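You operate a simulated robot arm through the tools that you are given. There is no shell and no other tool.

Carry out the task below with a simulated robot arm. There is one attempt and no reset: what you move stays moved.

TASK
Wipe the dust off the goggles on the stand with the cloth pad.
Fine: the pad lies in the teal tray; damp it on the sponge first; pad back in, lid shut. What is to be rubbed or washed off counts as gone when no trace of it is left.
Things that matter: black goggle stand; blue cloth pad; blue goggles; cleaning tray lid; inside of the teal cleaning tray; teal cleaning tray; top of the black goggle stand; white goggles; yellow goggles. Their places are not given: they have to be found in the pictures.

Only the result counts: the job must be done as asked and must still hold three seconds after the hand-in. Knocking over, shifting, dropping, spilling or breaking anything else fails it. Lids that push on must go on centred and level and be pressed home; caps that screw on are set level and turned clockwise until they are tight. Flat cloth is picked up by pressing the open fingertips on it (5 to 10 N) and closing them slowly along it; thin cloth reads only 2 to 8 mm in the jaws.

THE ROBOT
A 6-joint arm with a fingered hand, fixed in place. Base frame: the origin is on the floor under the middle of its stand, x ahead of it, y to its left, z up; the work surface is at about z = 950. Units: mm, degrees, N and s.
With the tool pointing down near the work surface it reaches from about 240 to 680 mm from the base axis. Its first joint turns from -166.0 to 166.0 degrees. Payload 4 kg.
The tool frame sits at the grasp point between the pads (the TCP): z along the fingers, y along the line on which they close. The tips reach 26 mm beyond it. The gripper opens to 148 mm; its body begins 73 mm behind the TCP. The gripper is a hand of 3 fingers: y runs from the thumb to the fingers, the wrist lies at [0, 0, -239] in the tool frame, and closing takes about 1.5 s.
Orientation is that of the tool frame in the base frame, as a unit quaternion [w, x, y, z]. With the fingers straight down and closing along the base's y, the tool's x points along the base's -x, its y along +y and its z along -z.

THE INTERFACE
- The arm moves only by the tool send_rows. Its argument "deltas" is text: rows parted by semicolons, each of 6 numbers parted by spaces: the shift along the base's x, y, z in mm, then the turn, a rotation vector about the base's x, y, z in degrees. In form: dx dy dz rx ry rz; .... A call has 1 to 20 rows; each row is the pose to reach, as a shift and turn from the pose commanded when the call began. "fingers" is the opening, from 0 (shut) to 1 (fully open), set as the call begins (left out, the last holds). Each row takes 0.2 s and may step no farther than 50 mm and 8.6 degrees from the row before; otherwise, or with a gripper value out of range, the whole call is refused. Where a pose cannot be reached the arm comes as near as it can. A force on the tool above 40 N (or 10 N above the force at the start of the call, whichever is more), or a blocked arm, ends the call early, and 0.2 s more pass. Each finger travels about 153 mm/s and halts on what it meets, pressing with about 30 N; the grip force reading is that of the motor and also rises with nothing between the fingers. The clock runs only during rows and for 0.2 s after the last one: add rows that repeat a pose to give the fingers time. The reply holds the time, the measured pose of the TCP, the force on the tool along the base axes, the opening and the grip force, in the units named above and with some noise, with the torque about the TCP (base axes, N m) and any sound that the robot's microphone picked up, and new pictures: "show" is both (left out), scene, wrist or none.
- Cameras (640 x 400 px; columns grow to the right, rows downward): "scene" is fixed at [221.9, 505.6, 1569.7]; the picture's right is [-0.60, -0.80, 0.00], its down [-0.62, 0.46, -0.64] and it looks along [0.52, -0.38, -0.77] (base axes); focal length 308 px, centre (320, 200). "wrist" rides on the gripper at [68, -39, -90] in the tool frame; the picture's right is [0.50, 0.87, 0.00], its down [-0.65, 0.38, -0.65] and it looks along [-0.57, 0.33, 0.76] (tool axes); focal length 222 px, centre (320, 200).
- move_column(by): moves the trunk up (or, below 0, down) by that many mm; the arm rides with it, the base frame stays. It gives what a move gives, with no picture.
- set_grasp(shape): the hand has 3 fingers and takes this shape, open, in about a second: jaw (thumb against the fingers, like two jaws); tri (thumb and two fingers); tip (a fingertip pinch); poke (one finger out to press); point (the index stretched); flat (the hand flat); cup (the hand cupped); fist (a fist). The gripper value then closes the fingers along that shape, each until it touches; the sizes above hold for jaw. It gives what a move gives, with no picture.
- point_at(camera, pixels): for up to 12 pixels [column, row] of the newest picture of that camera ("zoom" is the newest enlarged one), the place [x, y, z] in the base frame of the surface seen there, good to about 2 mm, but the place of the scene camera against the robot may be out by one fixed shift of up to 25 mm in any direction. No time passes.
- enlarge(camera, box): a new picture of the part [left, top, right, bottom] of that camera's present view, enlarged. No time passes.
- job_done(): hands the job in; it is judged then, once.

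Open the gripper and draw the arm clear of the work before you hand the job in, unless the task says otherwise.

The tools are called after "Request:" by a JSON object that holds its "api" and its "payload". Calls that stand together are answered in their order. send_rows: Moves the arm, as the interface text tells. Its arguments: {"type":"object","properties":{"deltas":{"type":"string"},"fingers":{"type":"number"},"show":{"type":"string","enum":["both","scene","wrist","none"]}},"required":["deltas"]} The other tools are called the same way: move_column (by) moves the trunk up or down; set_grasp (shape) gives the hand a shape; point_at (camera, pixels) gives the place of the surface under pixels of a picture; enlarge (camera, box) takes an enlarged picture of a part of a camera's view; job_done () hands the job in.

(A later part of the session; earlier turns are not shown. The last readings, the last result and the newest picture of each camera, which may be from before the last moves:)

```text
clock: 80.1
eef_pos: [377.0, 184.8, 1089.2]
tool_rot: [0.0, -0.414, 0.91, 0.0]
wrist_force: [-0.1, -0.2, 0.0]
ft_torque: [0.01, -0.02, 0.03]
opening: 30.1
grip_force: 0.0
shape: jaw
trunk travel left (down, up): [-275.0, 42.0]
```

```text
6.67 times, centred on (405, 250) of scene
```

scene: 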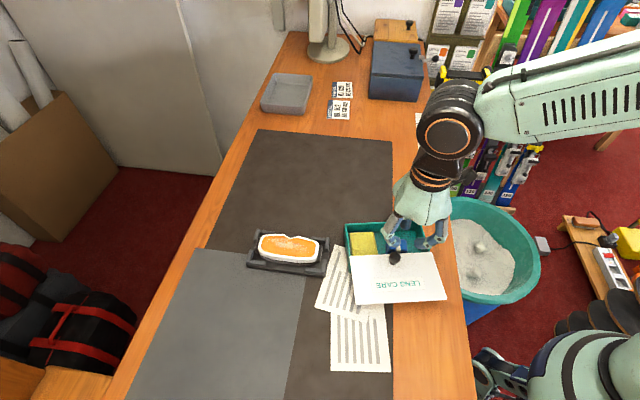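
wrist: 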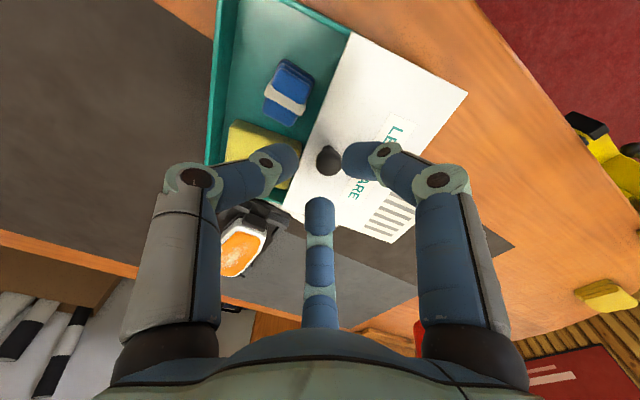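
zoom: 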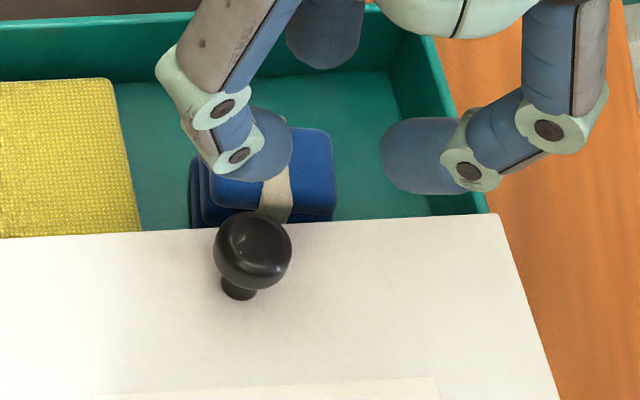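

My mistake: the fingers began closing while one was still inside the tray, and it pulled the tray forwards and turned it. I measure the tray, lid and pad again.

Request:
{"api": "point_at", "payload": {"camera": "wrist", "pixels": [[228, 20], [218, 80], [208, 160], [222, 20], [347, 30], [466, 94], [385, 240], [305, 190], [328, 152], [228, 60], [212, 130]]}}

Request:
{"api": "point_at", "payload": {"camera": "wrist", "pixels": [[287, 92], [280, 71], [311, 84], [293, 124], [268, 112], [285, 96], [270, 140], [300, 70], [240, 100], [320, 100], [312, 125]]}}

Request:
{"api": "enlarge", "payload": {"camera": "scene", "box": [325, 205, 465, 315]}}

```text
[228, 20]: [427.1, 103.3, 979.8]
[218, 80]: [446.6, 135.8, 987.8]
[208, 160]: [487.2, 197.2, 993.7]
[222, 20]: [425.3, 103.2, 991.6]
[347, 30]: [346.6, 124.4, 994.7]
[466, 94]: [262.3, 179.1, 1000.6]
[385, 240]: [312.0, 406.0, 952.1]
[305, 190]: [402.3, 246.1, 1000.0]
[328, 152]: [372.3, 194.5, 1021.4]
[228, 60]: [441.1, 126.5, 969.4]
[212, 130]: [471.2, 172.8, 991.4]
```

```text
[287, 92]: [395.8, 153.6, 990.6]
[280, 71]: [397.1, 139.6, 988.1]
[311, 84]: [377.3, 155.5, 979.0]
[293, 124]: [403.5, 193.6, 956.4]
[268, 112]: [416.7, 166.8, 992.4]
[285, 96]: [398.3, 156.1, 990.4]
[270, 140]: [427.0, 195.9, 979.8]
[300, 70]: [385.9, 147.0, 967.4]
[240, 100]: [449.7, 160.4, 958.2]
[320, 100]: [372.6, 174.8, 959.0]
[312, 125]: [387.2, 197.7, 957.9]
```

```text
3.64 times, centred on (395, 260) of scene
```

zoom: 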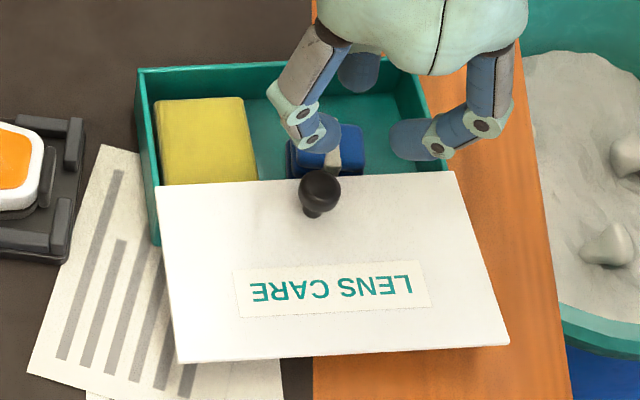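

The tray has turned to about 57° and moved forwards; I will set it back later. I move the camera to look at the whole tray squarely for an exact measurement.

Request:
{"api": "send_rows", "payload": {"deltas": "4 -26 5 0 0 0; 8 -52 10 0 0 0; 12 -78 20 0 0 0; 12 -90 30 0 0 0; 12 -90 30 0 0 0"}}

Request:
{"api": "enlarge", "payload": {"camera": "wrist", "box": [180, 20, 460, 240]}}

```text
clock: 81.3
eef_pos: [387.2, 95.1, 1119.3]
tool_rot: [0.0, -0.413, 0.911, -0.001]
wrist_force: [0.6, -0.4, -0.3]
ft_torque: [-0.01, -0.04, 0.03]
opening: 29.7
grip_force: 0.0
shape: jaw
trunk travel left (down, up): [-275.0, 42.0]
```

scene: 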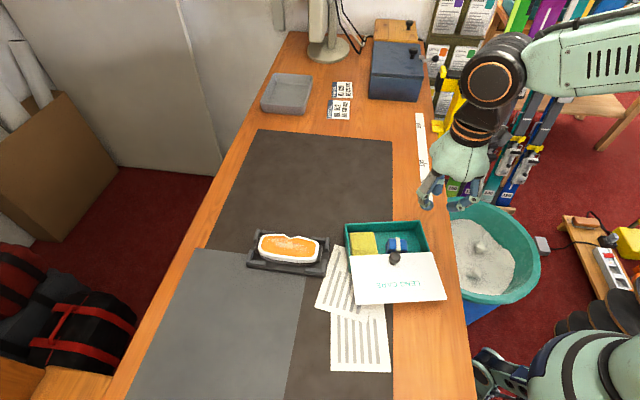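
wrist: 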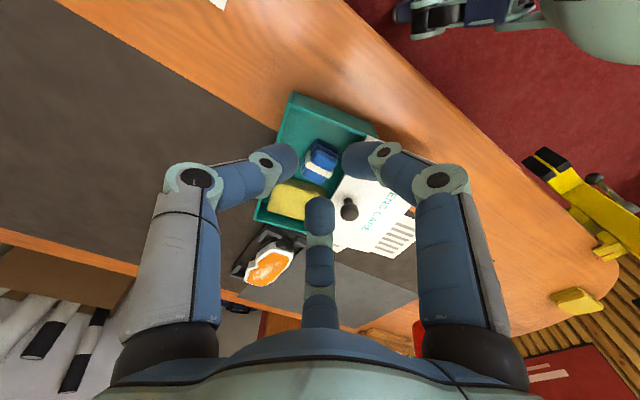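

```text
1.82 times, centred on (320, 130) of wrist
```

zoom: 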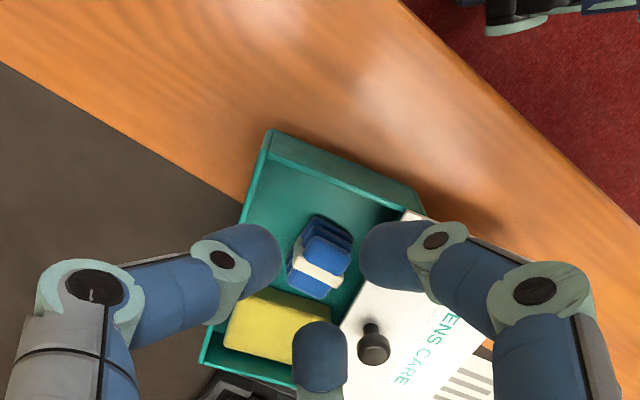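

Now the tray's near corner, rims, lid edge and pad are all visible. I read these points.

Request:
{"api": "enlarge", "payload": {"camera": "wrist", "box": [245, 85, 395, 235]}}

Request:
{"api": "point_at", "payload": {"camera": "wrist", "pixels": [[293, 97], [285, 112], [278, 135], [256, 216], [262, 218], [290, 230], [375, 137], [340, 115], [366, 140], [350, 165], [338, 190], [350, 204]]}}

Request:
{"api": "point_at", "payload": {"camera": "wrist", "pixels": [[320, 158], [316, 142], [337, 152], [321, 176], [308, 166], [324, 150], [316, 168], [299, 190], [290, 200], [310, 130], [345, 145]]}}

```text
2.67 times, centred on (320, 160) of wrist
```

zoom: 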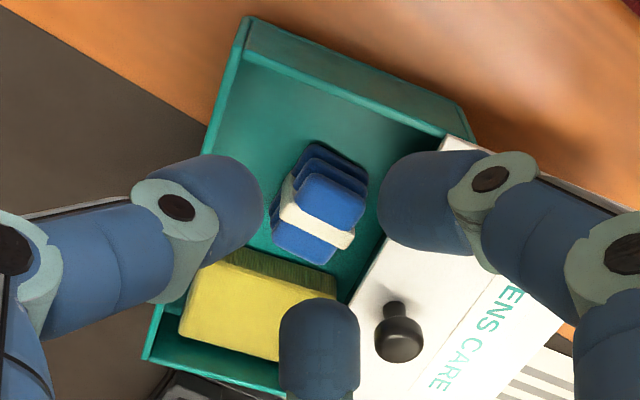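

```text
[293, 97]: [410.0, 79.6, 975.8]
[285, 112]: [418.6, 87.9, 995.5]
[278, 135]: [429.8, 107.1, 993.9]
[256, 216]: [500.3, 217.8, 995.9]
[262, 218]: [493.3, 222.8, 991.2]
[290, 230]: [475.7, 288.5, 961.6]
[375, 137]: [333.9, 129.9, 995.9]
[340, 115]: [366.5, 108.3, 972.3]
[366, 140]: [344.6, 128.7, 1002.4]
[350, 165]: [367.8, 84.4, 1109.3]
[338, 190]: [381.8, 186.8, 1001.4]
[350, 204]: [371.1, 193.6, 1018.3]
```

```text
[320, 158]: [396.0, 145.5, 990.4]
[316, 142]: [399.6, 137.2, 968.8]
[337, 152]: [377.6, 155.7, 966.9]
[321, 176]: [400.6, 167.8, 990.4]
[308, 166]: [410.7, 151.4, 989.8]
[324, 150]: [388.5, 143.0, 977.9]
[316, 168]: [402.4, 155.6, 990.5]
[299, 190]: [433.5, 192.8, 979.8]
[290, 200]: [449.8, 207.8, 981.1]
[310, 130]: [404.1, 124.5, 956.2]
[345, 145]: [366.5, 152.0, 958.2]
```

The tray is now turned to 57.5° with its near corner at (414,82), and the pad sits at (400,155), nicely placed inside it at about 51 mm from the front edge. I go above the pad, aligned with the tray, to check before gripping.

Request:
{"api": "send_rows", "payload": {"deltas": "2 16 0 0 0 2.2; 4 32 -5 0 0 4.4; 7 48 -20 0 0 6.6; 9.8 62.8 -34.6 0 0 8.7; 9.8 62.8 -34.6 0 0 8.7", "fingers": 0.27}}

Request:
{"api": "enlarge", "payload": {"camera": "wrist", "box": [260, 70, 380, 180]}}

Request:
{"api": "enlarge", "payload": {"camera": "scene", "box": [355, 200, 445, 270]}}

```text
clock: 82.5
eef_pos: [396.8, 156.9, 1085.9]
tool_rot: [-0.001, -0.482, 0.876, 0.0]
wrist_force: [-0.2, 0.4, 0.1]
ft_torque: [-0.02, -0.01, -0.01]
opening: 39.6
grip_force: 0.1
shape: jaw
trunk travel left (down, up): [-275.0, 42.0]
```

scene: 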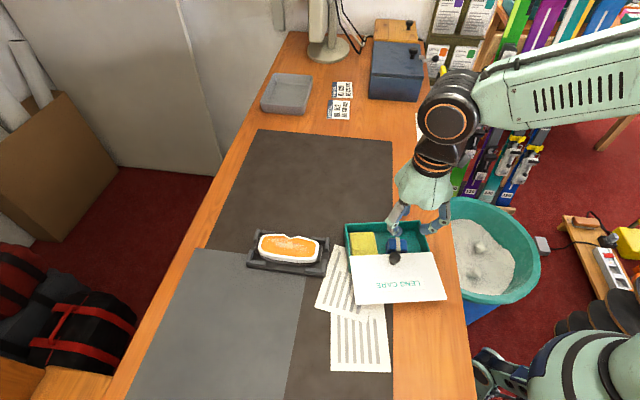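
wrist: 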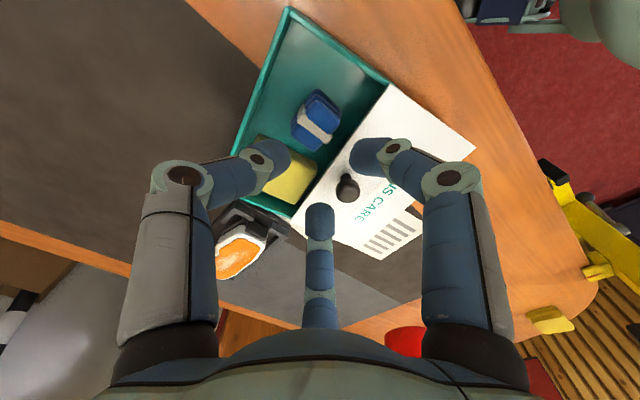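

```text
3.64 times, centred on (320, 125) of wrist
```

zoom: 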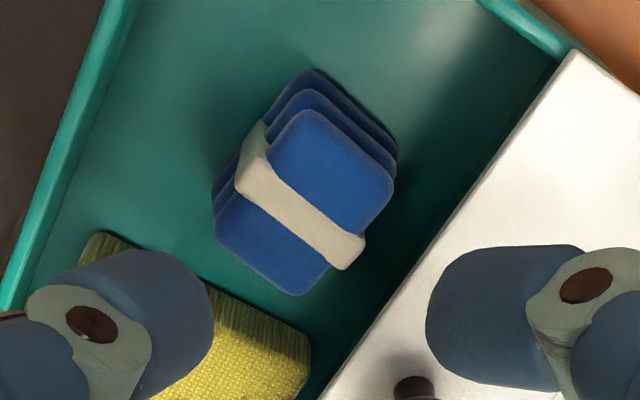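

```text
5.71 times, centred on (400, 235) of scene
```

zoom: 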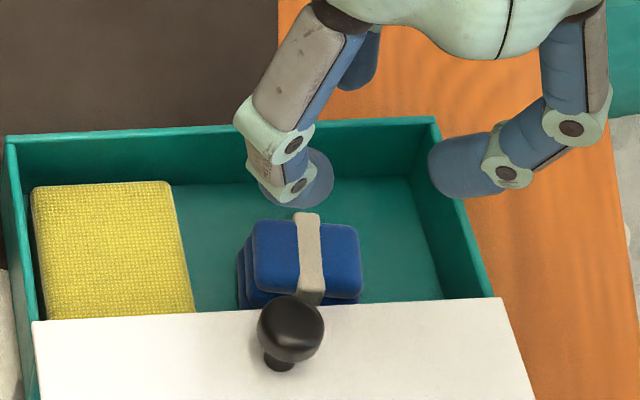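

The pad's centre works out at (401.5,156), 50 mm behind the front edge, turned only 9° from the tray. I confirm the front rim and lid edge positions near it.

Request:
{"api": "point_at", "payload": {"camera": "wrist", "pixels": [[259, 78], [262, 80], [254, 95], [257, 97], [247, 118], [250, 120], [388, 92], [375, 110], [360, 132], [345, 152], [315, 124], [322, 128]]}}

```text
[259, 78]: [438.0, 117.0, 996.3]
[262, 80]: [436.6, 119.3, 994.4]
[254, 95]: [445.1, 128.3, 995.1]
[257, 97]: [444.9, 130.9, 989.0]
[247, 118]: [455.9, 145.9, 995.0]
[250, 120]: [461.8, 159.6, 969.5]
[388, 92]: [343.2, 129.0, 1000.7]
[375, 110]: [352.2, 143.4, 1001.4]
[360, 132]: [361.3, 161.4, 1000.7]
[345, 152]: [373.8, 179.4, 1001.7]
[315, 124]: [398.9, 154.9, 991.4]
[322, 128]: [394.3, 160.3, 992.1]
```

By direct readings there are about 85 mm between front wall and lid edge, more than I assumed, so I can grip deeper. I line up over the pad and go down with the fingers at 42 mm opening.

Request:
{"api": "send_rows", "payload": {"deltas": "1 -0.2 -20 0 0 -2; 1.5 -0.3 -40 0 0 -4.5; 1.5 -0.3 -60 0 0 -4.5; 1.5 -0.3 -69 0 0 -4.5; 1.5 -0.3 -69 0 0 -4.5", "fingers": 0.285}}

Request:
{"api": "enlarge", "payload": {"camera": "wrist", "box": [240, 100, 400, 230]}}

Request:
{"api": "enlarge", "payload": {"camera": "scene", "box": [355, 205, 445, 275]}}

```text
clock: 83.7
eef_pos: [399.5, 155.9, 1016.9]
tool_rot: [0.001, -0.446, 0.895, -0.001]
wrist_force: [-0.4, -0.4, 0.3]
ft_torque: [0.01, 0.02, -0.03]
opening: 41.8
grip_force: 0.1
shape: jaw
trunk travel left (down, up): [-275.0, 42.0]
```

scene: 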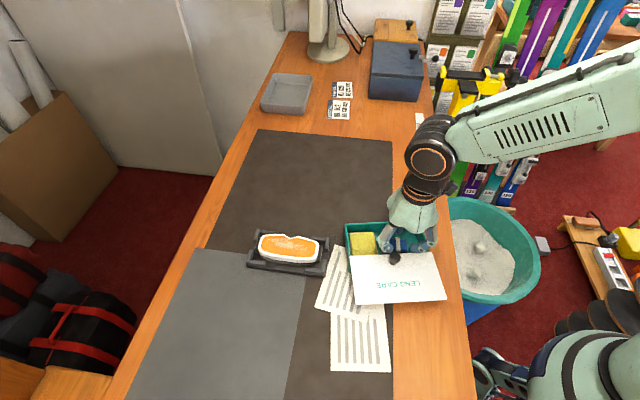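
wrist: 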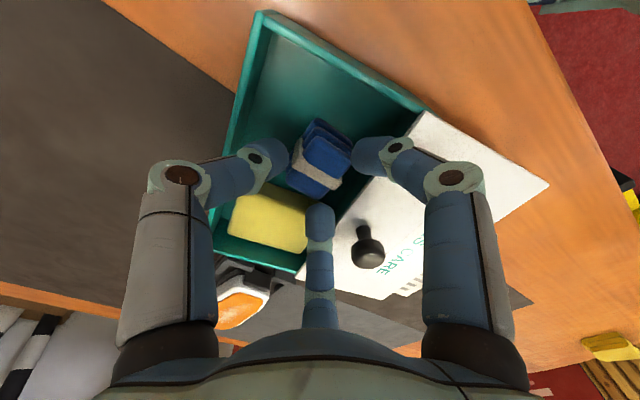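

```text
3.08 times, centred on (320, 165) of wrist
```

zoom: 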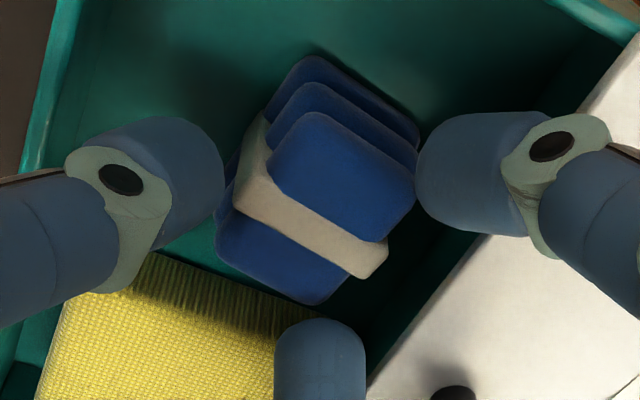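

```text
5.71 times, centred on (400, 240) of scene
```

zoom: 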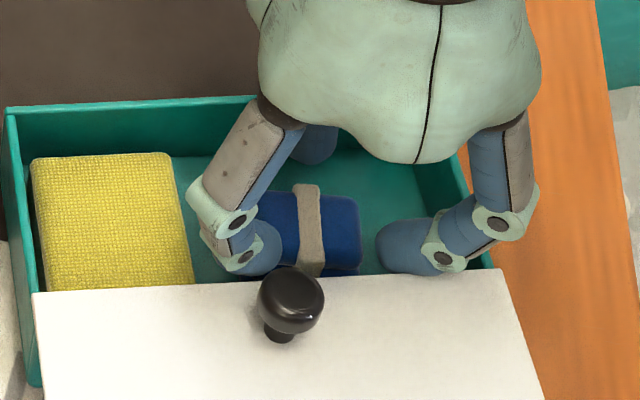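

The pad's far corner and one finger would pass close, so I turn back to the tray's angle, open a touch more, and lower in small steps to z 1003 watching the force.

Request:
{"api": "send_rows", "payload": {"deltas": "0.4 0.6 0 0 0 2.2; 0.4 0.6 0 0 0 4.5; 0.4 0.6 -4 0 0 4.5; 0.4 0.6 -7 0 0 4.5; 0.4 0.6 -7 0 0 4.5", "fingers": 0.3}}

Request:
{"api": "enlarge", "payload": {"camera": "wrist", "box": [240, 100, 400, 230]}}

Request:
{"api": "enlarge", "payload": {"camera": "scene", "box": [355, 205, 445, 275]}}

```text
clock: 84.9
eef_pos: [399.4, 157.4, 1009.5]
tool_rot: [0.001, -0.481, 0.877, 0.0]
wrist_force: [-1.1, 1.9, 9.5]
ft_torque: [0.37, -0.01, 0.0]
opening: 45.1
grip_force: 0.1
shape: jaw
trunk travel left (down, up): [-275.0, 42.0]
```

scene: 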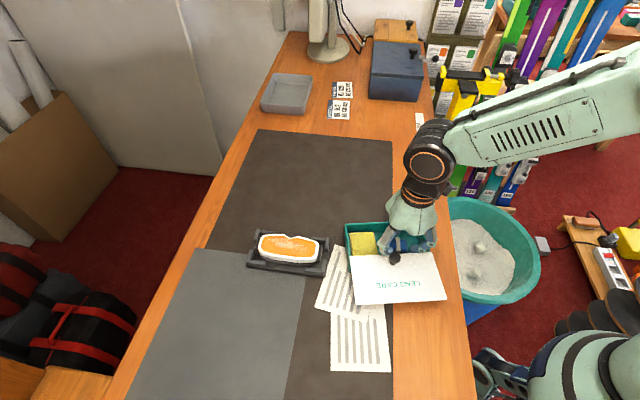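
wrist: 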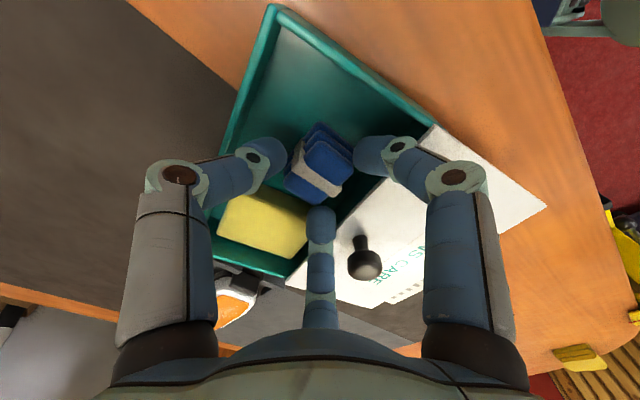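

```text
3.08 times, centred on (320, 165) of wrist
```

zoom: 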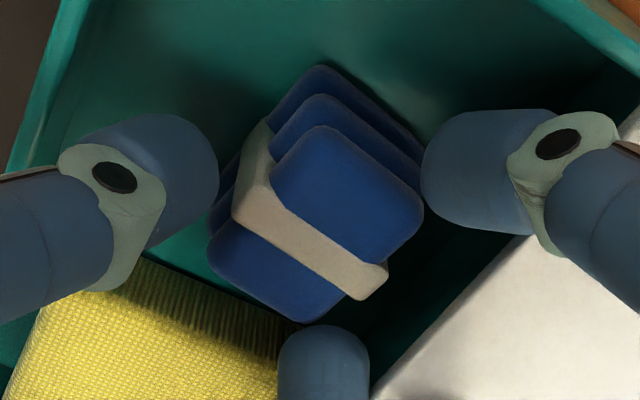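

```text
5.71 times, centred on (400, 240) of scene
```

zoom: 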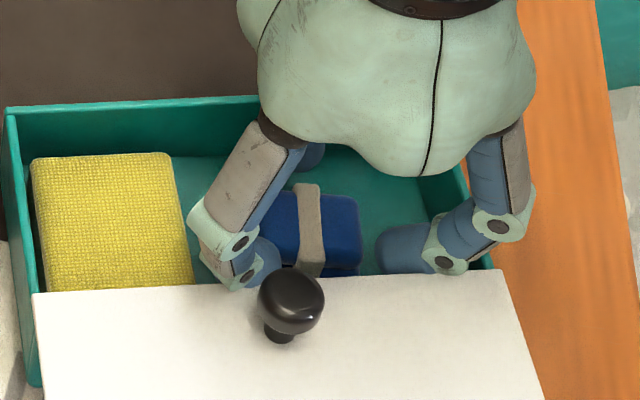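

A contact of 9.5 N has appeared, about 38 mm from the centre on the +y side, which is the finger next to the lid's edge. I back up 3 mm and look closely.

Request:
{"api": "send_rows", "payload": {"deltas": "0 0 2 0 0 0; 0 0 3 0 0 0; 0 0 3 0 0 0"}}

Request:
{"api": "enlarge", "payload": {"camera": "scene", "box": [375, 225, 425, 265]}}

Request:
{"api": "enlarge", "payload": {"camera": "wrist", "box": [280, 170, 400, 290]}}

```text
clock: 85.7
eef_pos: [399.3, 157.7, 1012.7]
tool_rot: [0.0, -0.481, 0.877, 0.0]
wrist_force: [-0.8, 0.5, 1.2]
ft_torque: [0.04, 0.01, 0.03]
opening: 44.9
grip_force: 0.0
shape: jaw
trunk travel left (down, up): [-275.0, 42.0]
```

scene: 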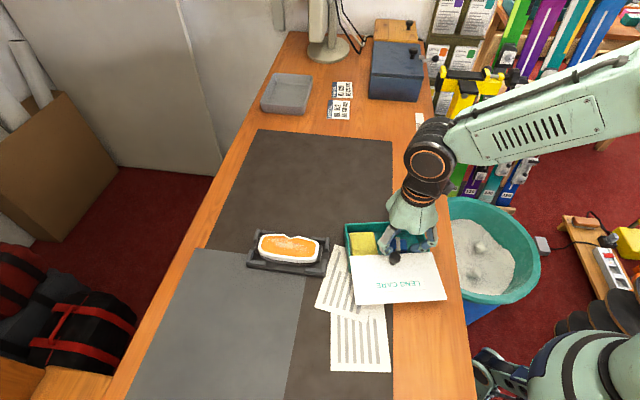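
wrist: 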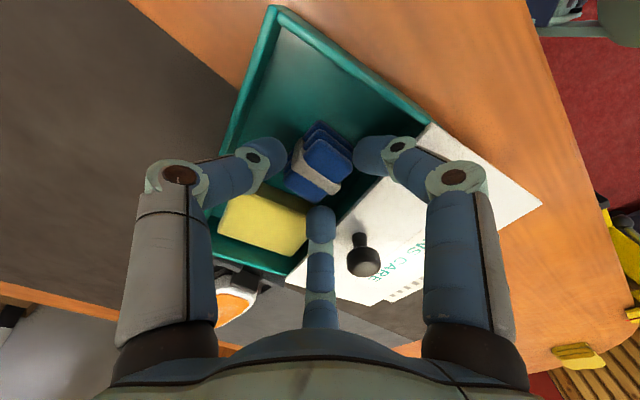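

```text
10.00 times, centred on (400, 245) of scene
```

zoom: 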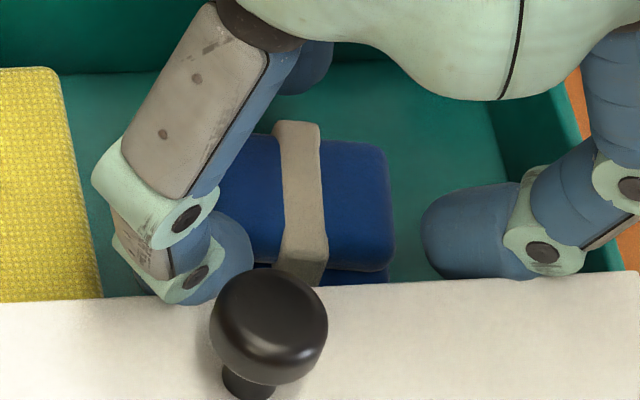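

```text
3.33 times, centred on (340, 230) of wrist
```

zoom: 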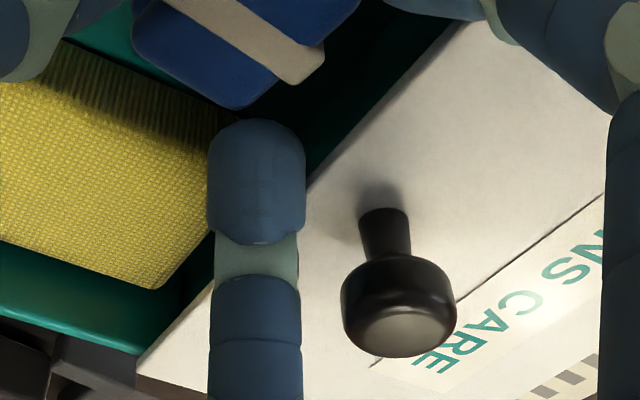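

The knuckle of the finger beside the knob sits right on the lid's edge, while the thumb side still has room. I shift 3.5 mm towards the front wall and lower again in steps.

Request:
{"api": "send_rows", "payload": {"deltas": "2.9 -1.9 0 0 0 0; 2.9 -1.9 -3 0 0 0; 2.9 -1.9 -5 0 0 0; 2.9 -1.9 -5 0 0 0", "show": "none"}}

```text
clock: 86.7
eef_pos: [401.0, 154.3, 1008.4]
tool_rot: [0.0, -0.481, 0.877, 0.0]
wrist_force: [0.2, -0.4, -0.2]
ft_torque: [0.02, 0.03, 0.01]
opening: 44.2
grip_force: 0.1
shape: jaw
trunk travel left (down, up): [-275.0, 42.0]
```

No contact at z 1008. I keep lowering in 2 mm steps to about 1003.

Request:
{"api": "send_rows", "payload": {"deltas": "0 0 -1.5 0 0 0; 0 0 -3 0 0 0; 0 0 -3 0 0 0", "show": "none"}}

Request:
{"api": "send_rows", "payload": {"deltas": "0 0 -1 0 0 0; 0 0 -2 0 0 0; 0 0 -2 0 0 0"}}

Request:
{"api": "enlarge", "payload": {"camera": "wrist", "box": [240, 100, 400, 230]}}

Request:
{"api": "enlarge", "payload": {"camera": "scene", "box": [375, 225, 425, 265]}}

```text
clock: 87.5
eef_pos: [403.2, 155.5, 1004.3]
tool_rot: [0.0, -0.482, 0.876, 0.0]
wrist_force: [0.5, -0.1, -0.3]
ft_torque: [-0.02, -0.02, 0.01]
opening: 44.3
grip_force: 0.0
shape: jaw
trunk travel left (down, up): [-275.0, 42.0]
```

```text
clock: 88.3
eef_pos: [402.2, 154.6, 1003.2]
tool_rot: [0.001, -0.481, 0.877, 0.0]
wrist_force: [-0.6, -0.5, 0.2]
ft_torque: [0.02, -0.04, -0.02]
opening: 44.5
grip_force: 0.1
shape: jaw
trunk travel left (down, up): [-275.0, 42.0]
```

scene: 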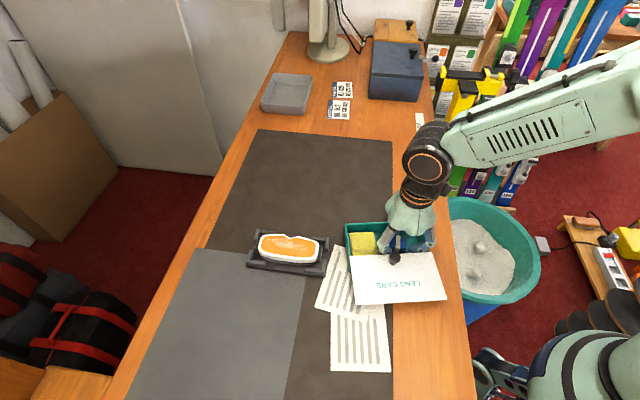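
wrist: 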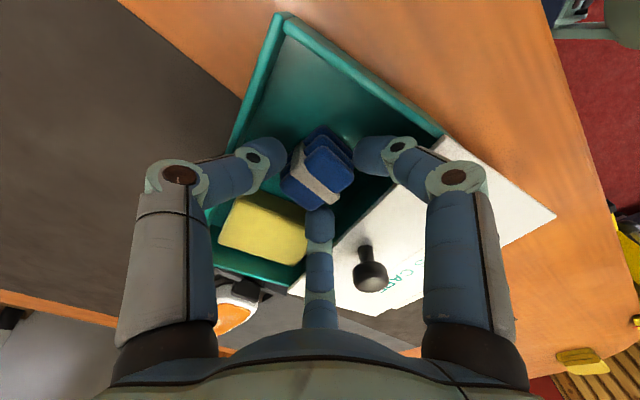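

```text
3.08 times, centred on (320, 165) of wrist
```

zoom: 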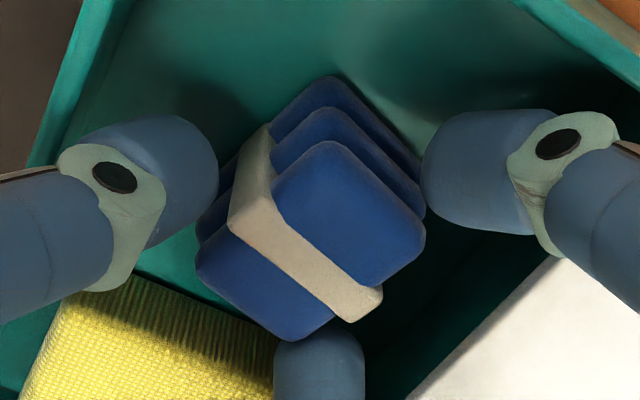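

```text
10.00 times, centred on (400, 245) of scene
```

zoom: 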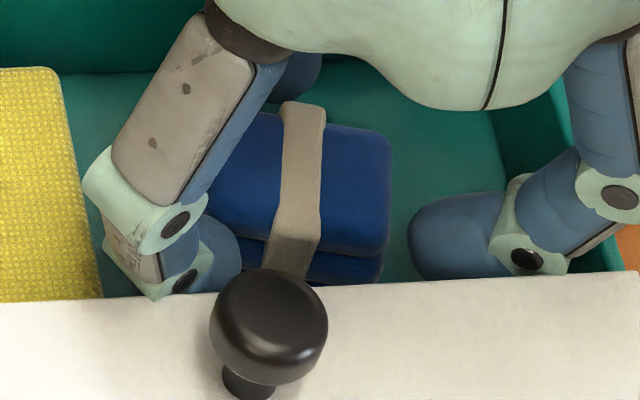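

At z 1003 there is still no contact and the tips are well below the pad's top edge. I close the fingers.

Request:
{"api": "send_rows", "payload": {"deltas": "0 0 0 0 0 0; 0 0 0 0 0 0; 0 0 0 0 0 0; 0 0 0 0 0 0; 0 0 0 0 0 0", "fingers": 0.0}}

Request:
{"api": "enlarge", "payload": {"camera": "wrist", "box": [240, 100, 400, 230]}}

Request:
{"api": "enlarge", "payload": {"camera": "scene", "box": [375, 225, 425, 265]}}

```text
clock: 89.5
eef_pos: [401.9, 153.5, 1003.8]
tool_rot: [-0.001, -0.481, 0.877, 0.0]
wrist_force: [-0.5, 0.0, 0.2]
ft_torque: [0.03, 0.01, 0.04]
opening: 29.1
grip_force: 30.2
shape: jaw
trunk travel left (down, up): [-275.0, 42.0]
```

scene: 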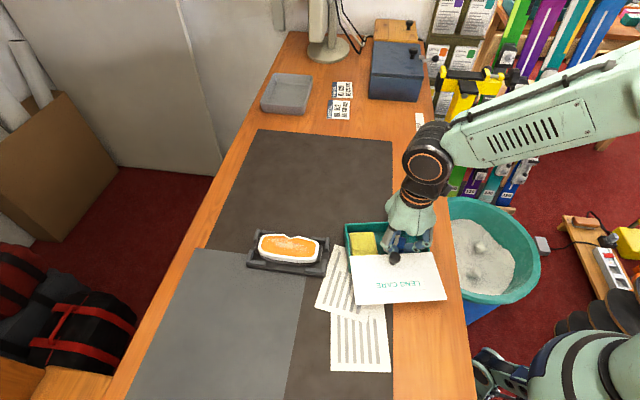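
wrist: 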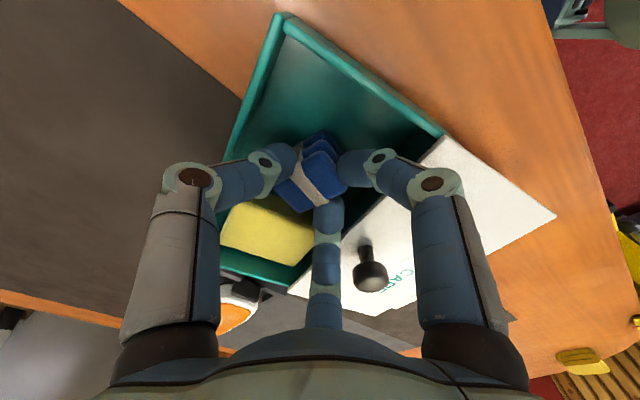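

```text
3.08 times, centred on (320, 165) of wrist
```

zoom: 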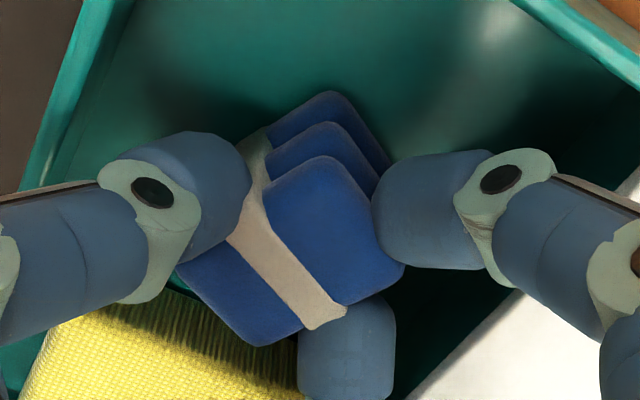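

```text
10.00 times, centred on (400, 245) of scene
```

zoom: 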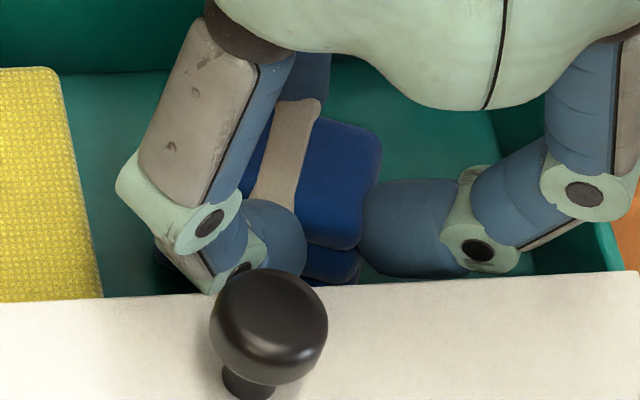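

The grip is clean: opening 29 mm, 30 N, with no push-back. I lift straight up and watch whether the pad comes along.

Request:
{"api": "send_rows", "payload": {"deltas": "0 0 4 0 0 0; 0 0 10 0 0 0; 0 0 20 0 0 0; 0 0 32 0 0 0; 0 0 45 0 0 0; 0 0 60 0 0 0; 0 0 60 0 0 0"}}

Request:
{"api": "enlarge", "payload": {"camera": "wrist", "box": [240, 100, 400, 230]}}

Request:
{"api": "enlarge", "payload": {"camera": "scene", "box": [355, 195, 445, 265]}}

```text
clock: 91.1
eef_pos: [402.5, 154.8, 1061.3]
tool_rot: [0.0, -0.481, 0.877, 0.0]
wrist_force: [-0.8, 0.0, 0.2]
ft_torque: [0.0, -0.01, 0.01]
opening: 29.5
grip_force: 30.5
shape: jaw
trunk travel left (down, up): [-275.0, 42.0]
```

scene: 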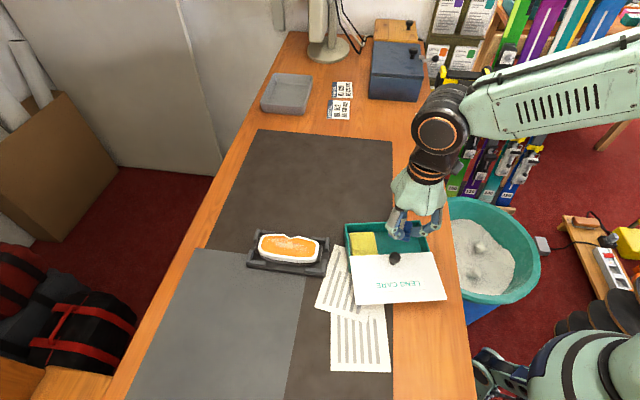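
wrist: 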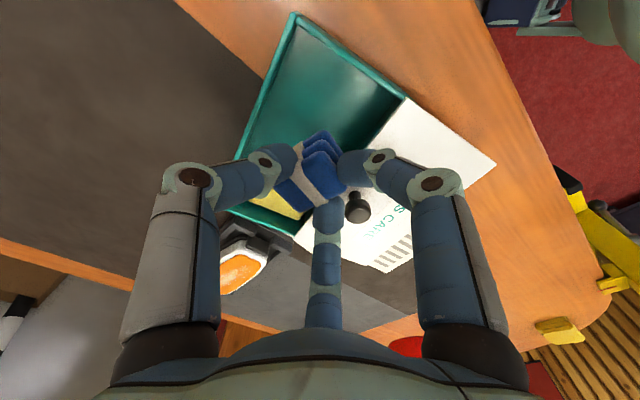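

```text
3.08 times, centred on (320, 165) of wrist
```

zoom: 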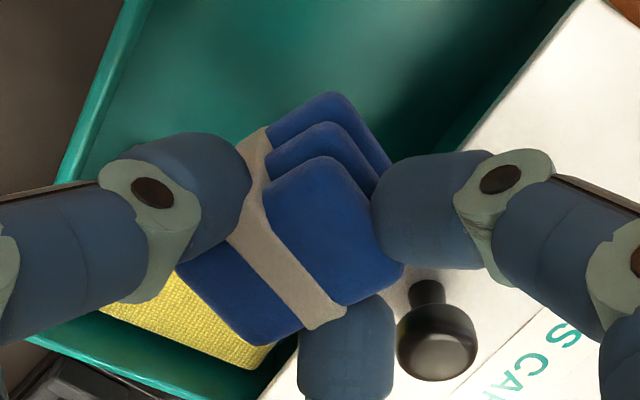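

```text
5.71 times, centred on (400, 230) of scene
```

zoom: 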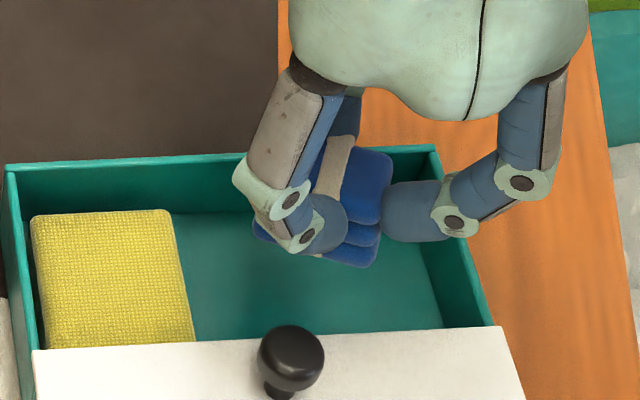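

The pad is lifted cleanly. I carry it over the sponge, whose middle is near (445,210), and lower until it presses lightly on it.

Request:
{"api": "send_rows", "payload": {"deltas": "9 11 0 0 0 0; 18 22 0 0 0 0; 27 34 0 0 0 0; 36 46 0 0 0 0; 42.7 54.7 0 0 0 0; 42.7 54.7 -12 0 0 0; 42.7 54.7 -24 0 0 0; 42.7 54.7 -32 0 0 0; 42.7 54.7 -32 0 0 0"}}

Request:
{"api": "enlarge", "payload": {"camera": "scene", "box": [335, 195, 435, 275]}}

```text
clock: 93.1
eef_pos: [444.8, 208.7, 1030.1]
tool_rot: [0.001, -0.481, 0.877, 0.0]
wrist_force: [-0.1, -0.9, -0.9]
ft_torque: [0.03, 0.02, 0.03]
opening: 29.1
grip_force: 29.9
shape: jaw
trunk travel left (down, up): [-275.0, 42.0]
```

scene: 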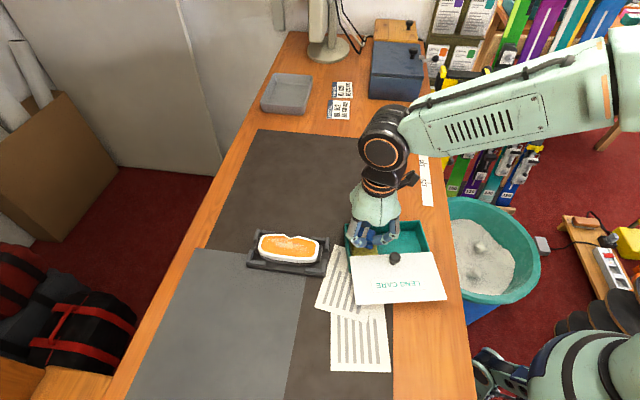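
wrist: 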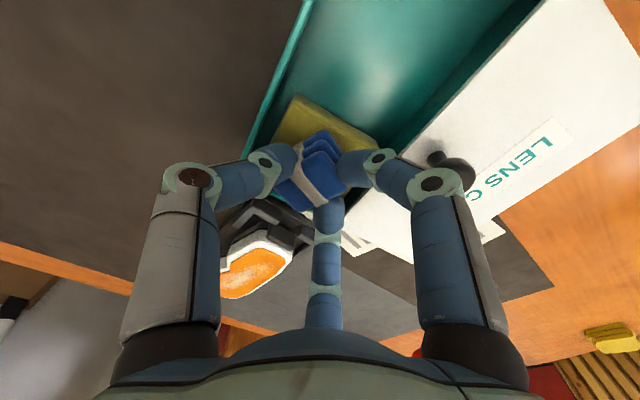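

```text
5.00 times, centred on (385, 235) of scene
```

zoom: 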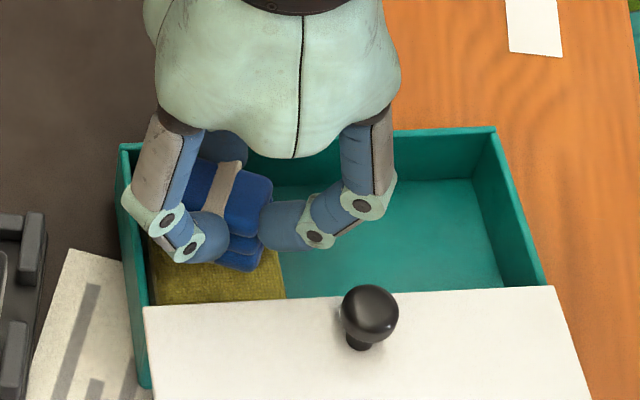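

The pad is over the sponge with no obstacles below the fingers. I press down gently and hold.

Request:
{"api": "send_rows", "payload": {"deltas": "0 0 -2 0 0 0; 0 0 -4 0 0 0; 0 0 -5.5 0 0 0; 0 0 -5.5 0 0 0", "show": "none"}}

```text
clock: 94.1
eef_pos: [445.2, 209.3, 1025.9]
tool_rot: [0.0, -0.481, 0.877, 0.0]
wrist_force: [-2.3, 0.0, 4.8]
ft_torque: [0.03, -0.13, 0.02]
opening: 29.2
grip_force: 30.3
shape: jaw
trunk travel left (down, up): [-275.0, 42.0]
```

Contact at 4.8 N. I press a little more, to roughly 10 N, and hold for about two seconds so the pad takes up moisture.

Request:
{"api": "send_rows", "payload": {"deltas": "0 0 -0.7 0 0 0; 0 0 -0.7 0 0 0; 0 0 -0.7 0 0 0; 0 0 -0.7 0 0 0; 0 0 -0.7 0 0 0; 0 0 -0.7 0 0 0; 0 0 -0.7 0 0 0; 0 0 -0.7 0 0 0; 0 0 -0.7 0 0 0; 0 0 -0.7 0 0 0"}}

Request:
{"api": "enlarge", "payload": {"camera": "scene", "box": [335, 195, 435, 275]}}

```text
clock: 96.3
eef_pos: [444.3, 209.5, 1025.2]
tool_rot: [0.001, -0.481, 0.877, 0.0]
wrist_force: [-0.8, -0.1, 5.4]
ft_torque: [-0.02, -0.14, -0.04]
opening: 29.1
grip_force: 30.1
shape: jaw
trunk travel left (down, up): [-275.0, 42.0]
```

scene: 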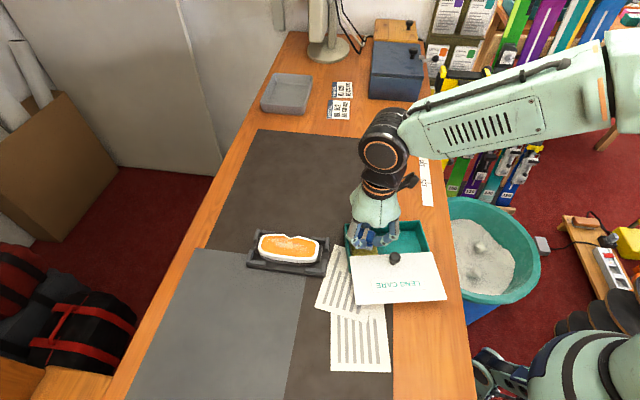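
wrist: 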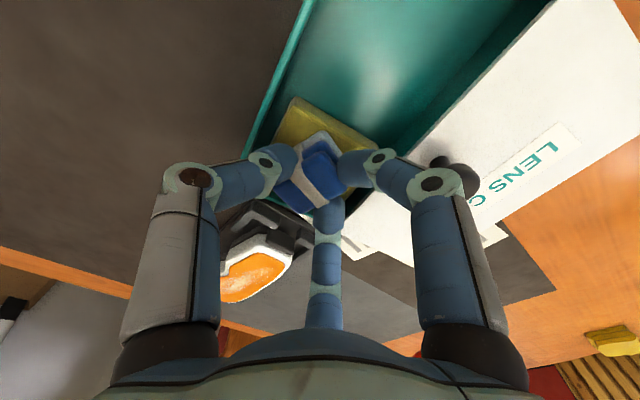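

```text
5.00 times, centred on (385, 235) of scene
```

zoom: 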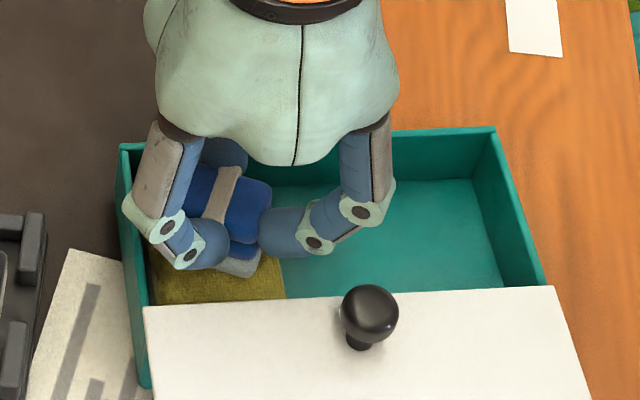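

The pad's lowest layer has turned pale, so it has taken up moisture. I lift it off the sponge and move to where the camera can inspect the goggles on the stand.

Request:
{"api": "send_rows", "payload": {"deltas": "0 0 10 0 0 0; 0 0 30 0 0 0; 0 0 55 0 0 0; 10 8 80 0 0 0; 24 20 86 0 0 0; 38 32 86 0 0 0; 52 45 86 0 0 0; 66 57 86 0 0 0; 71 59 86 0 0 0; 71 59 86 0 0 0"}}

Request:
{"api": "enlarge", "payload": {"camera": "wrist", "box": [200, 100, 440, 300]}}

Request:
{"api": "enlarge", "payload": {"camera": "scene", "box": [240, 210, 340, 290]}}

```text
clock: 98.5
eef_pos: [515.9, 268.8, 1111.0]
tool_rot: [0.0, -0.481, 0.877, 0.0]
wrist_force: [0.0, 0.4, -0.7]
ft_torque: [0.0, 0.01, -0.01]
opening: 29.1
grip_force: 29.7
shape: jaw
trunk travel left (down, up): [-275.0, 42.0]
```

scene: 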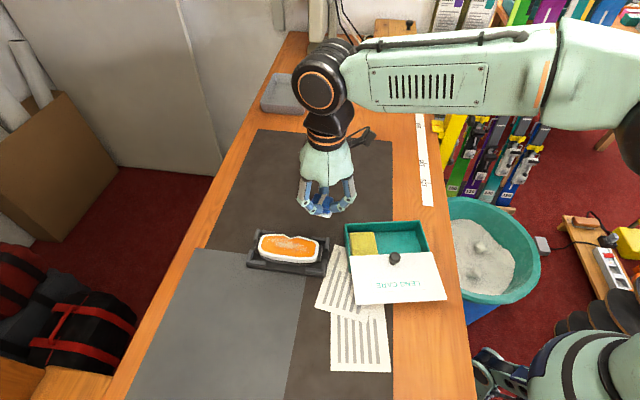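
wrist: 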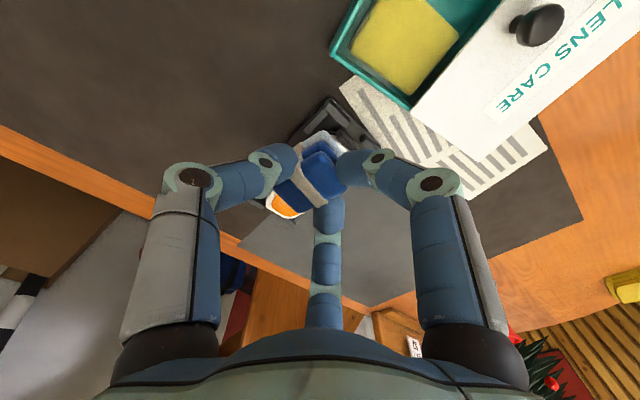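

```text
2.00 times, centred on (320, 200) of wrist
```

zoom: 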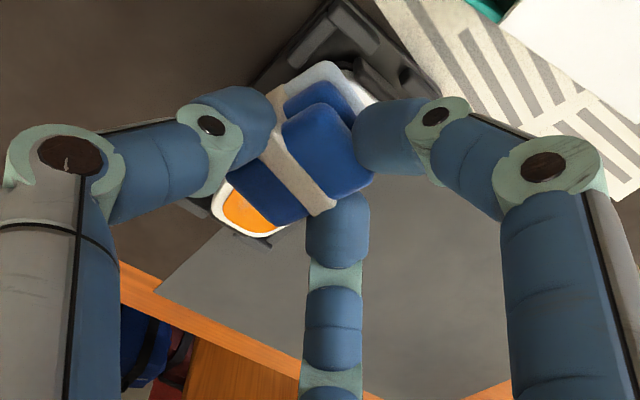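

```text
5.00 times, centred on (290, 250) of scene
```

zoom: 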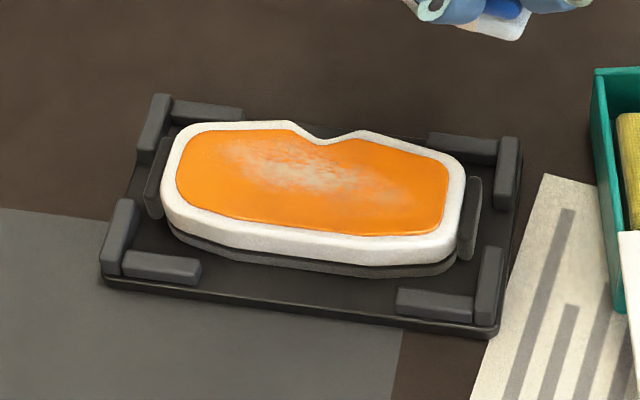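

The scene picture clearly shows the dust in the middle of the orange lens. To place it exactly I move the hand beyond the goggles so the wrist camera sees them free of the pad.

Request:
{"api": "send_rows", "payload": {"deltas": "0 33 0 0 0 0; 0 66 0 0 0 0; 0 99 0 0 0 0; 0 125 0 0 0 0; 0 125 0 0 0 0"}}

Request:
{"api": "enlarge", "payload": {"camera": "wrist", "box": [220, 0, 420, 130]}}

```text
clock: 99.7
eef_pos: [517.4, 392.2, 1108.5]
tool_rot: [0.0, -0.481, 0.877, -0.001]
wrist_force: [0.3, 0.7, -0.8]
ft_torque: [-0.01, -0.02, 0.0]
opening: 29.2
grip_force: 29.6
shape: jaw
trunk travel left (down, up): [-275.0, 42.0]
```

scene: 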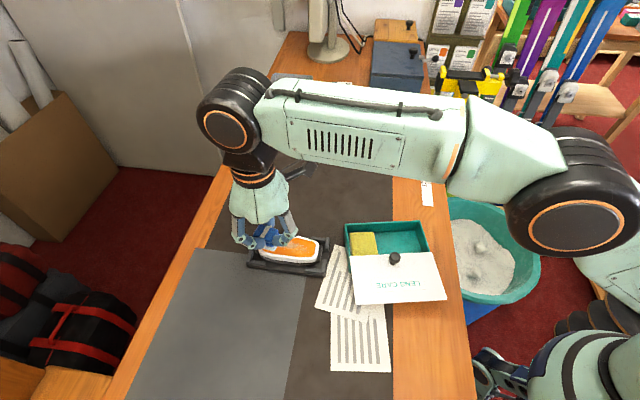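
wrist: 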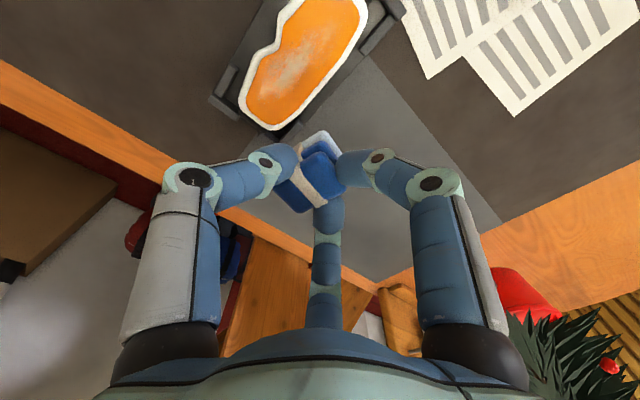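

```text
3.08 times, centred on (320, 65) of wrist
```

zoom: 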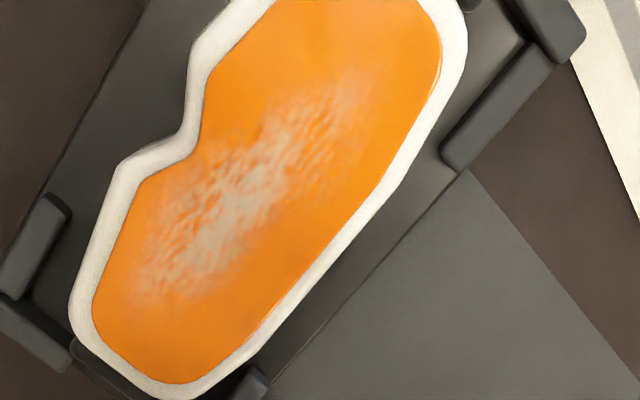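

The dust runs as a broad streak along the lens from about (263,88) to (333,28) in the wrist view. I read the heights and places along it and at the lens edges.

Request:
{"api": "point_at", "payload": {"camera": "wrist", "pixels": [[263, 88], [281, 70], [297, 58], [317, 42], [333, 28], [278, 91], [307, 68], [323, 52], [286, 52], [271, 117], [346, 45], [300, 35]]}}

Request:
{"api": "point_at", "payload": {"camera": "wrist", "pixels": [[250, 95], [262, 120], [300, 103], [325, 75], [350, 20], [310, 15], [243, 90], [278, 127], [352, 50], [278, 42], [360, 8], [225, 70]]}}

```text
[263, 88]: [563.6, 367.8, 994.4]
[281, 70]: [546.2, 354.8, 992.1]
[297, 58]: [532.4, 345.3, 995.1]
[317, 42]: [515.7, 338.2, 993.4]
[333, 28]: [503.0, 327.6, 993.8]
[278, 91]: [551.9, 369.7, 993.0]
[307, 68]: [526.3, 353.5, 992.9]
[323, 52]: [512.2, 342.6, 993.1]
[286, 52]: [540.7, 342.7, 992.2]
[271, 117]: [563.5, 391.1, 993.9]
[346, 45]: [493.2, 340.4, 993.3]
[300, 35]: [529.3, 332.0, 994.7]
```

```text
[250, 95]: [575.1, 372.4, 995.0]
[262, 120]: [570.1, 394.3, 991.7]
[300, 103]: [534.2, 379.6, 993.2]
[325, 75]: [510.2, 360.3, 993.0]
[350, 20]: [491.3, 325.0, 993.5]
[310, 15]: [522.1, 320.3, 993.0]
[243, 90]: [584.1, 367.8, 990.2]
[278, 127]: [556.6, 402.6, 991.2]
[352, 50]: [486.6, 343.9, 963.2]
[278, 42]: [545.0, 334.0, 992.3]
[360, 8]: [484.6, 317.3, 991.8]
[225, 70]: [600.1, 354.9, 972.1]
```

The lens is flat at z about 993 and spans roughly 107 × 38 mm along a 45° axis. I check how the pad sits in the fingers, to know its footprint relative to the hand.

Request:
{"api": "enlarge", "payload": {"camera": "wrist", "box": [250, 110, 390, 240]}}

Request:
{"api": "point_at", "payload": {"camera": "wrist", "pixels": [[320, 160], [325, 155], [305, 150], [318, 133], [338, 145], [345, 180], [300, 205], [310, 190], [280, 190], [322, 172], [330, 190], [299, 178]]}}

```text
3.08 times, centred on (320, 175) of wrist
```

zoom: 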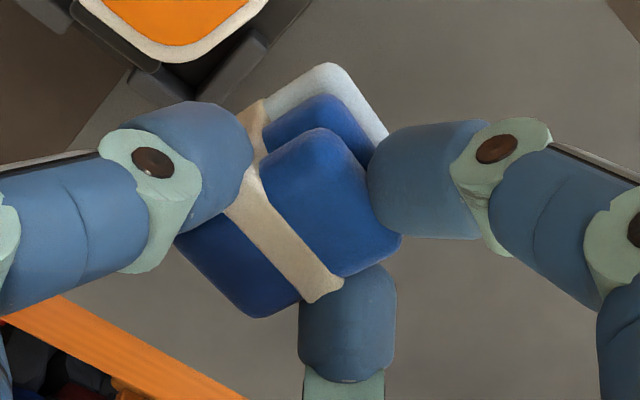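

```text
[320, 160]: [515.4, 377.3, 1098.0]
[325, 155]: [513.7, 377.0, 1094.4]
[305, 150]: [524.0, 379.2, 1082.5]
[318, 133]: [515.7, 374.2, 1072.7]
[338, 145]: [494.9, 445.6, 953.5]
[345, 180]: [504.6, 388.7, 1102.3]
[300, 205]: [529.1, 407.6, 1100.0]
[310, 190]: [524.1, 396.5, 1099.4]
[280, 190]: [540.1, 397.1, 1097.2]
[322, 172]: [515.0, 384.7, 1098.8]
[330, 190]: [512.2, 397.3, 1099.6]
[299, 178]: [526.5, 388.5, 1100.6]
```

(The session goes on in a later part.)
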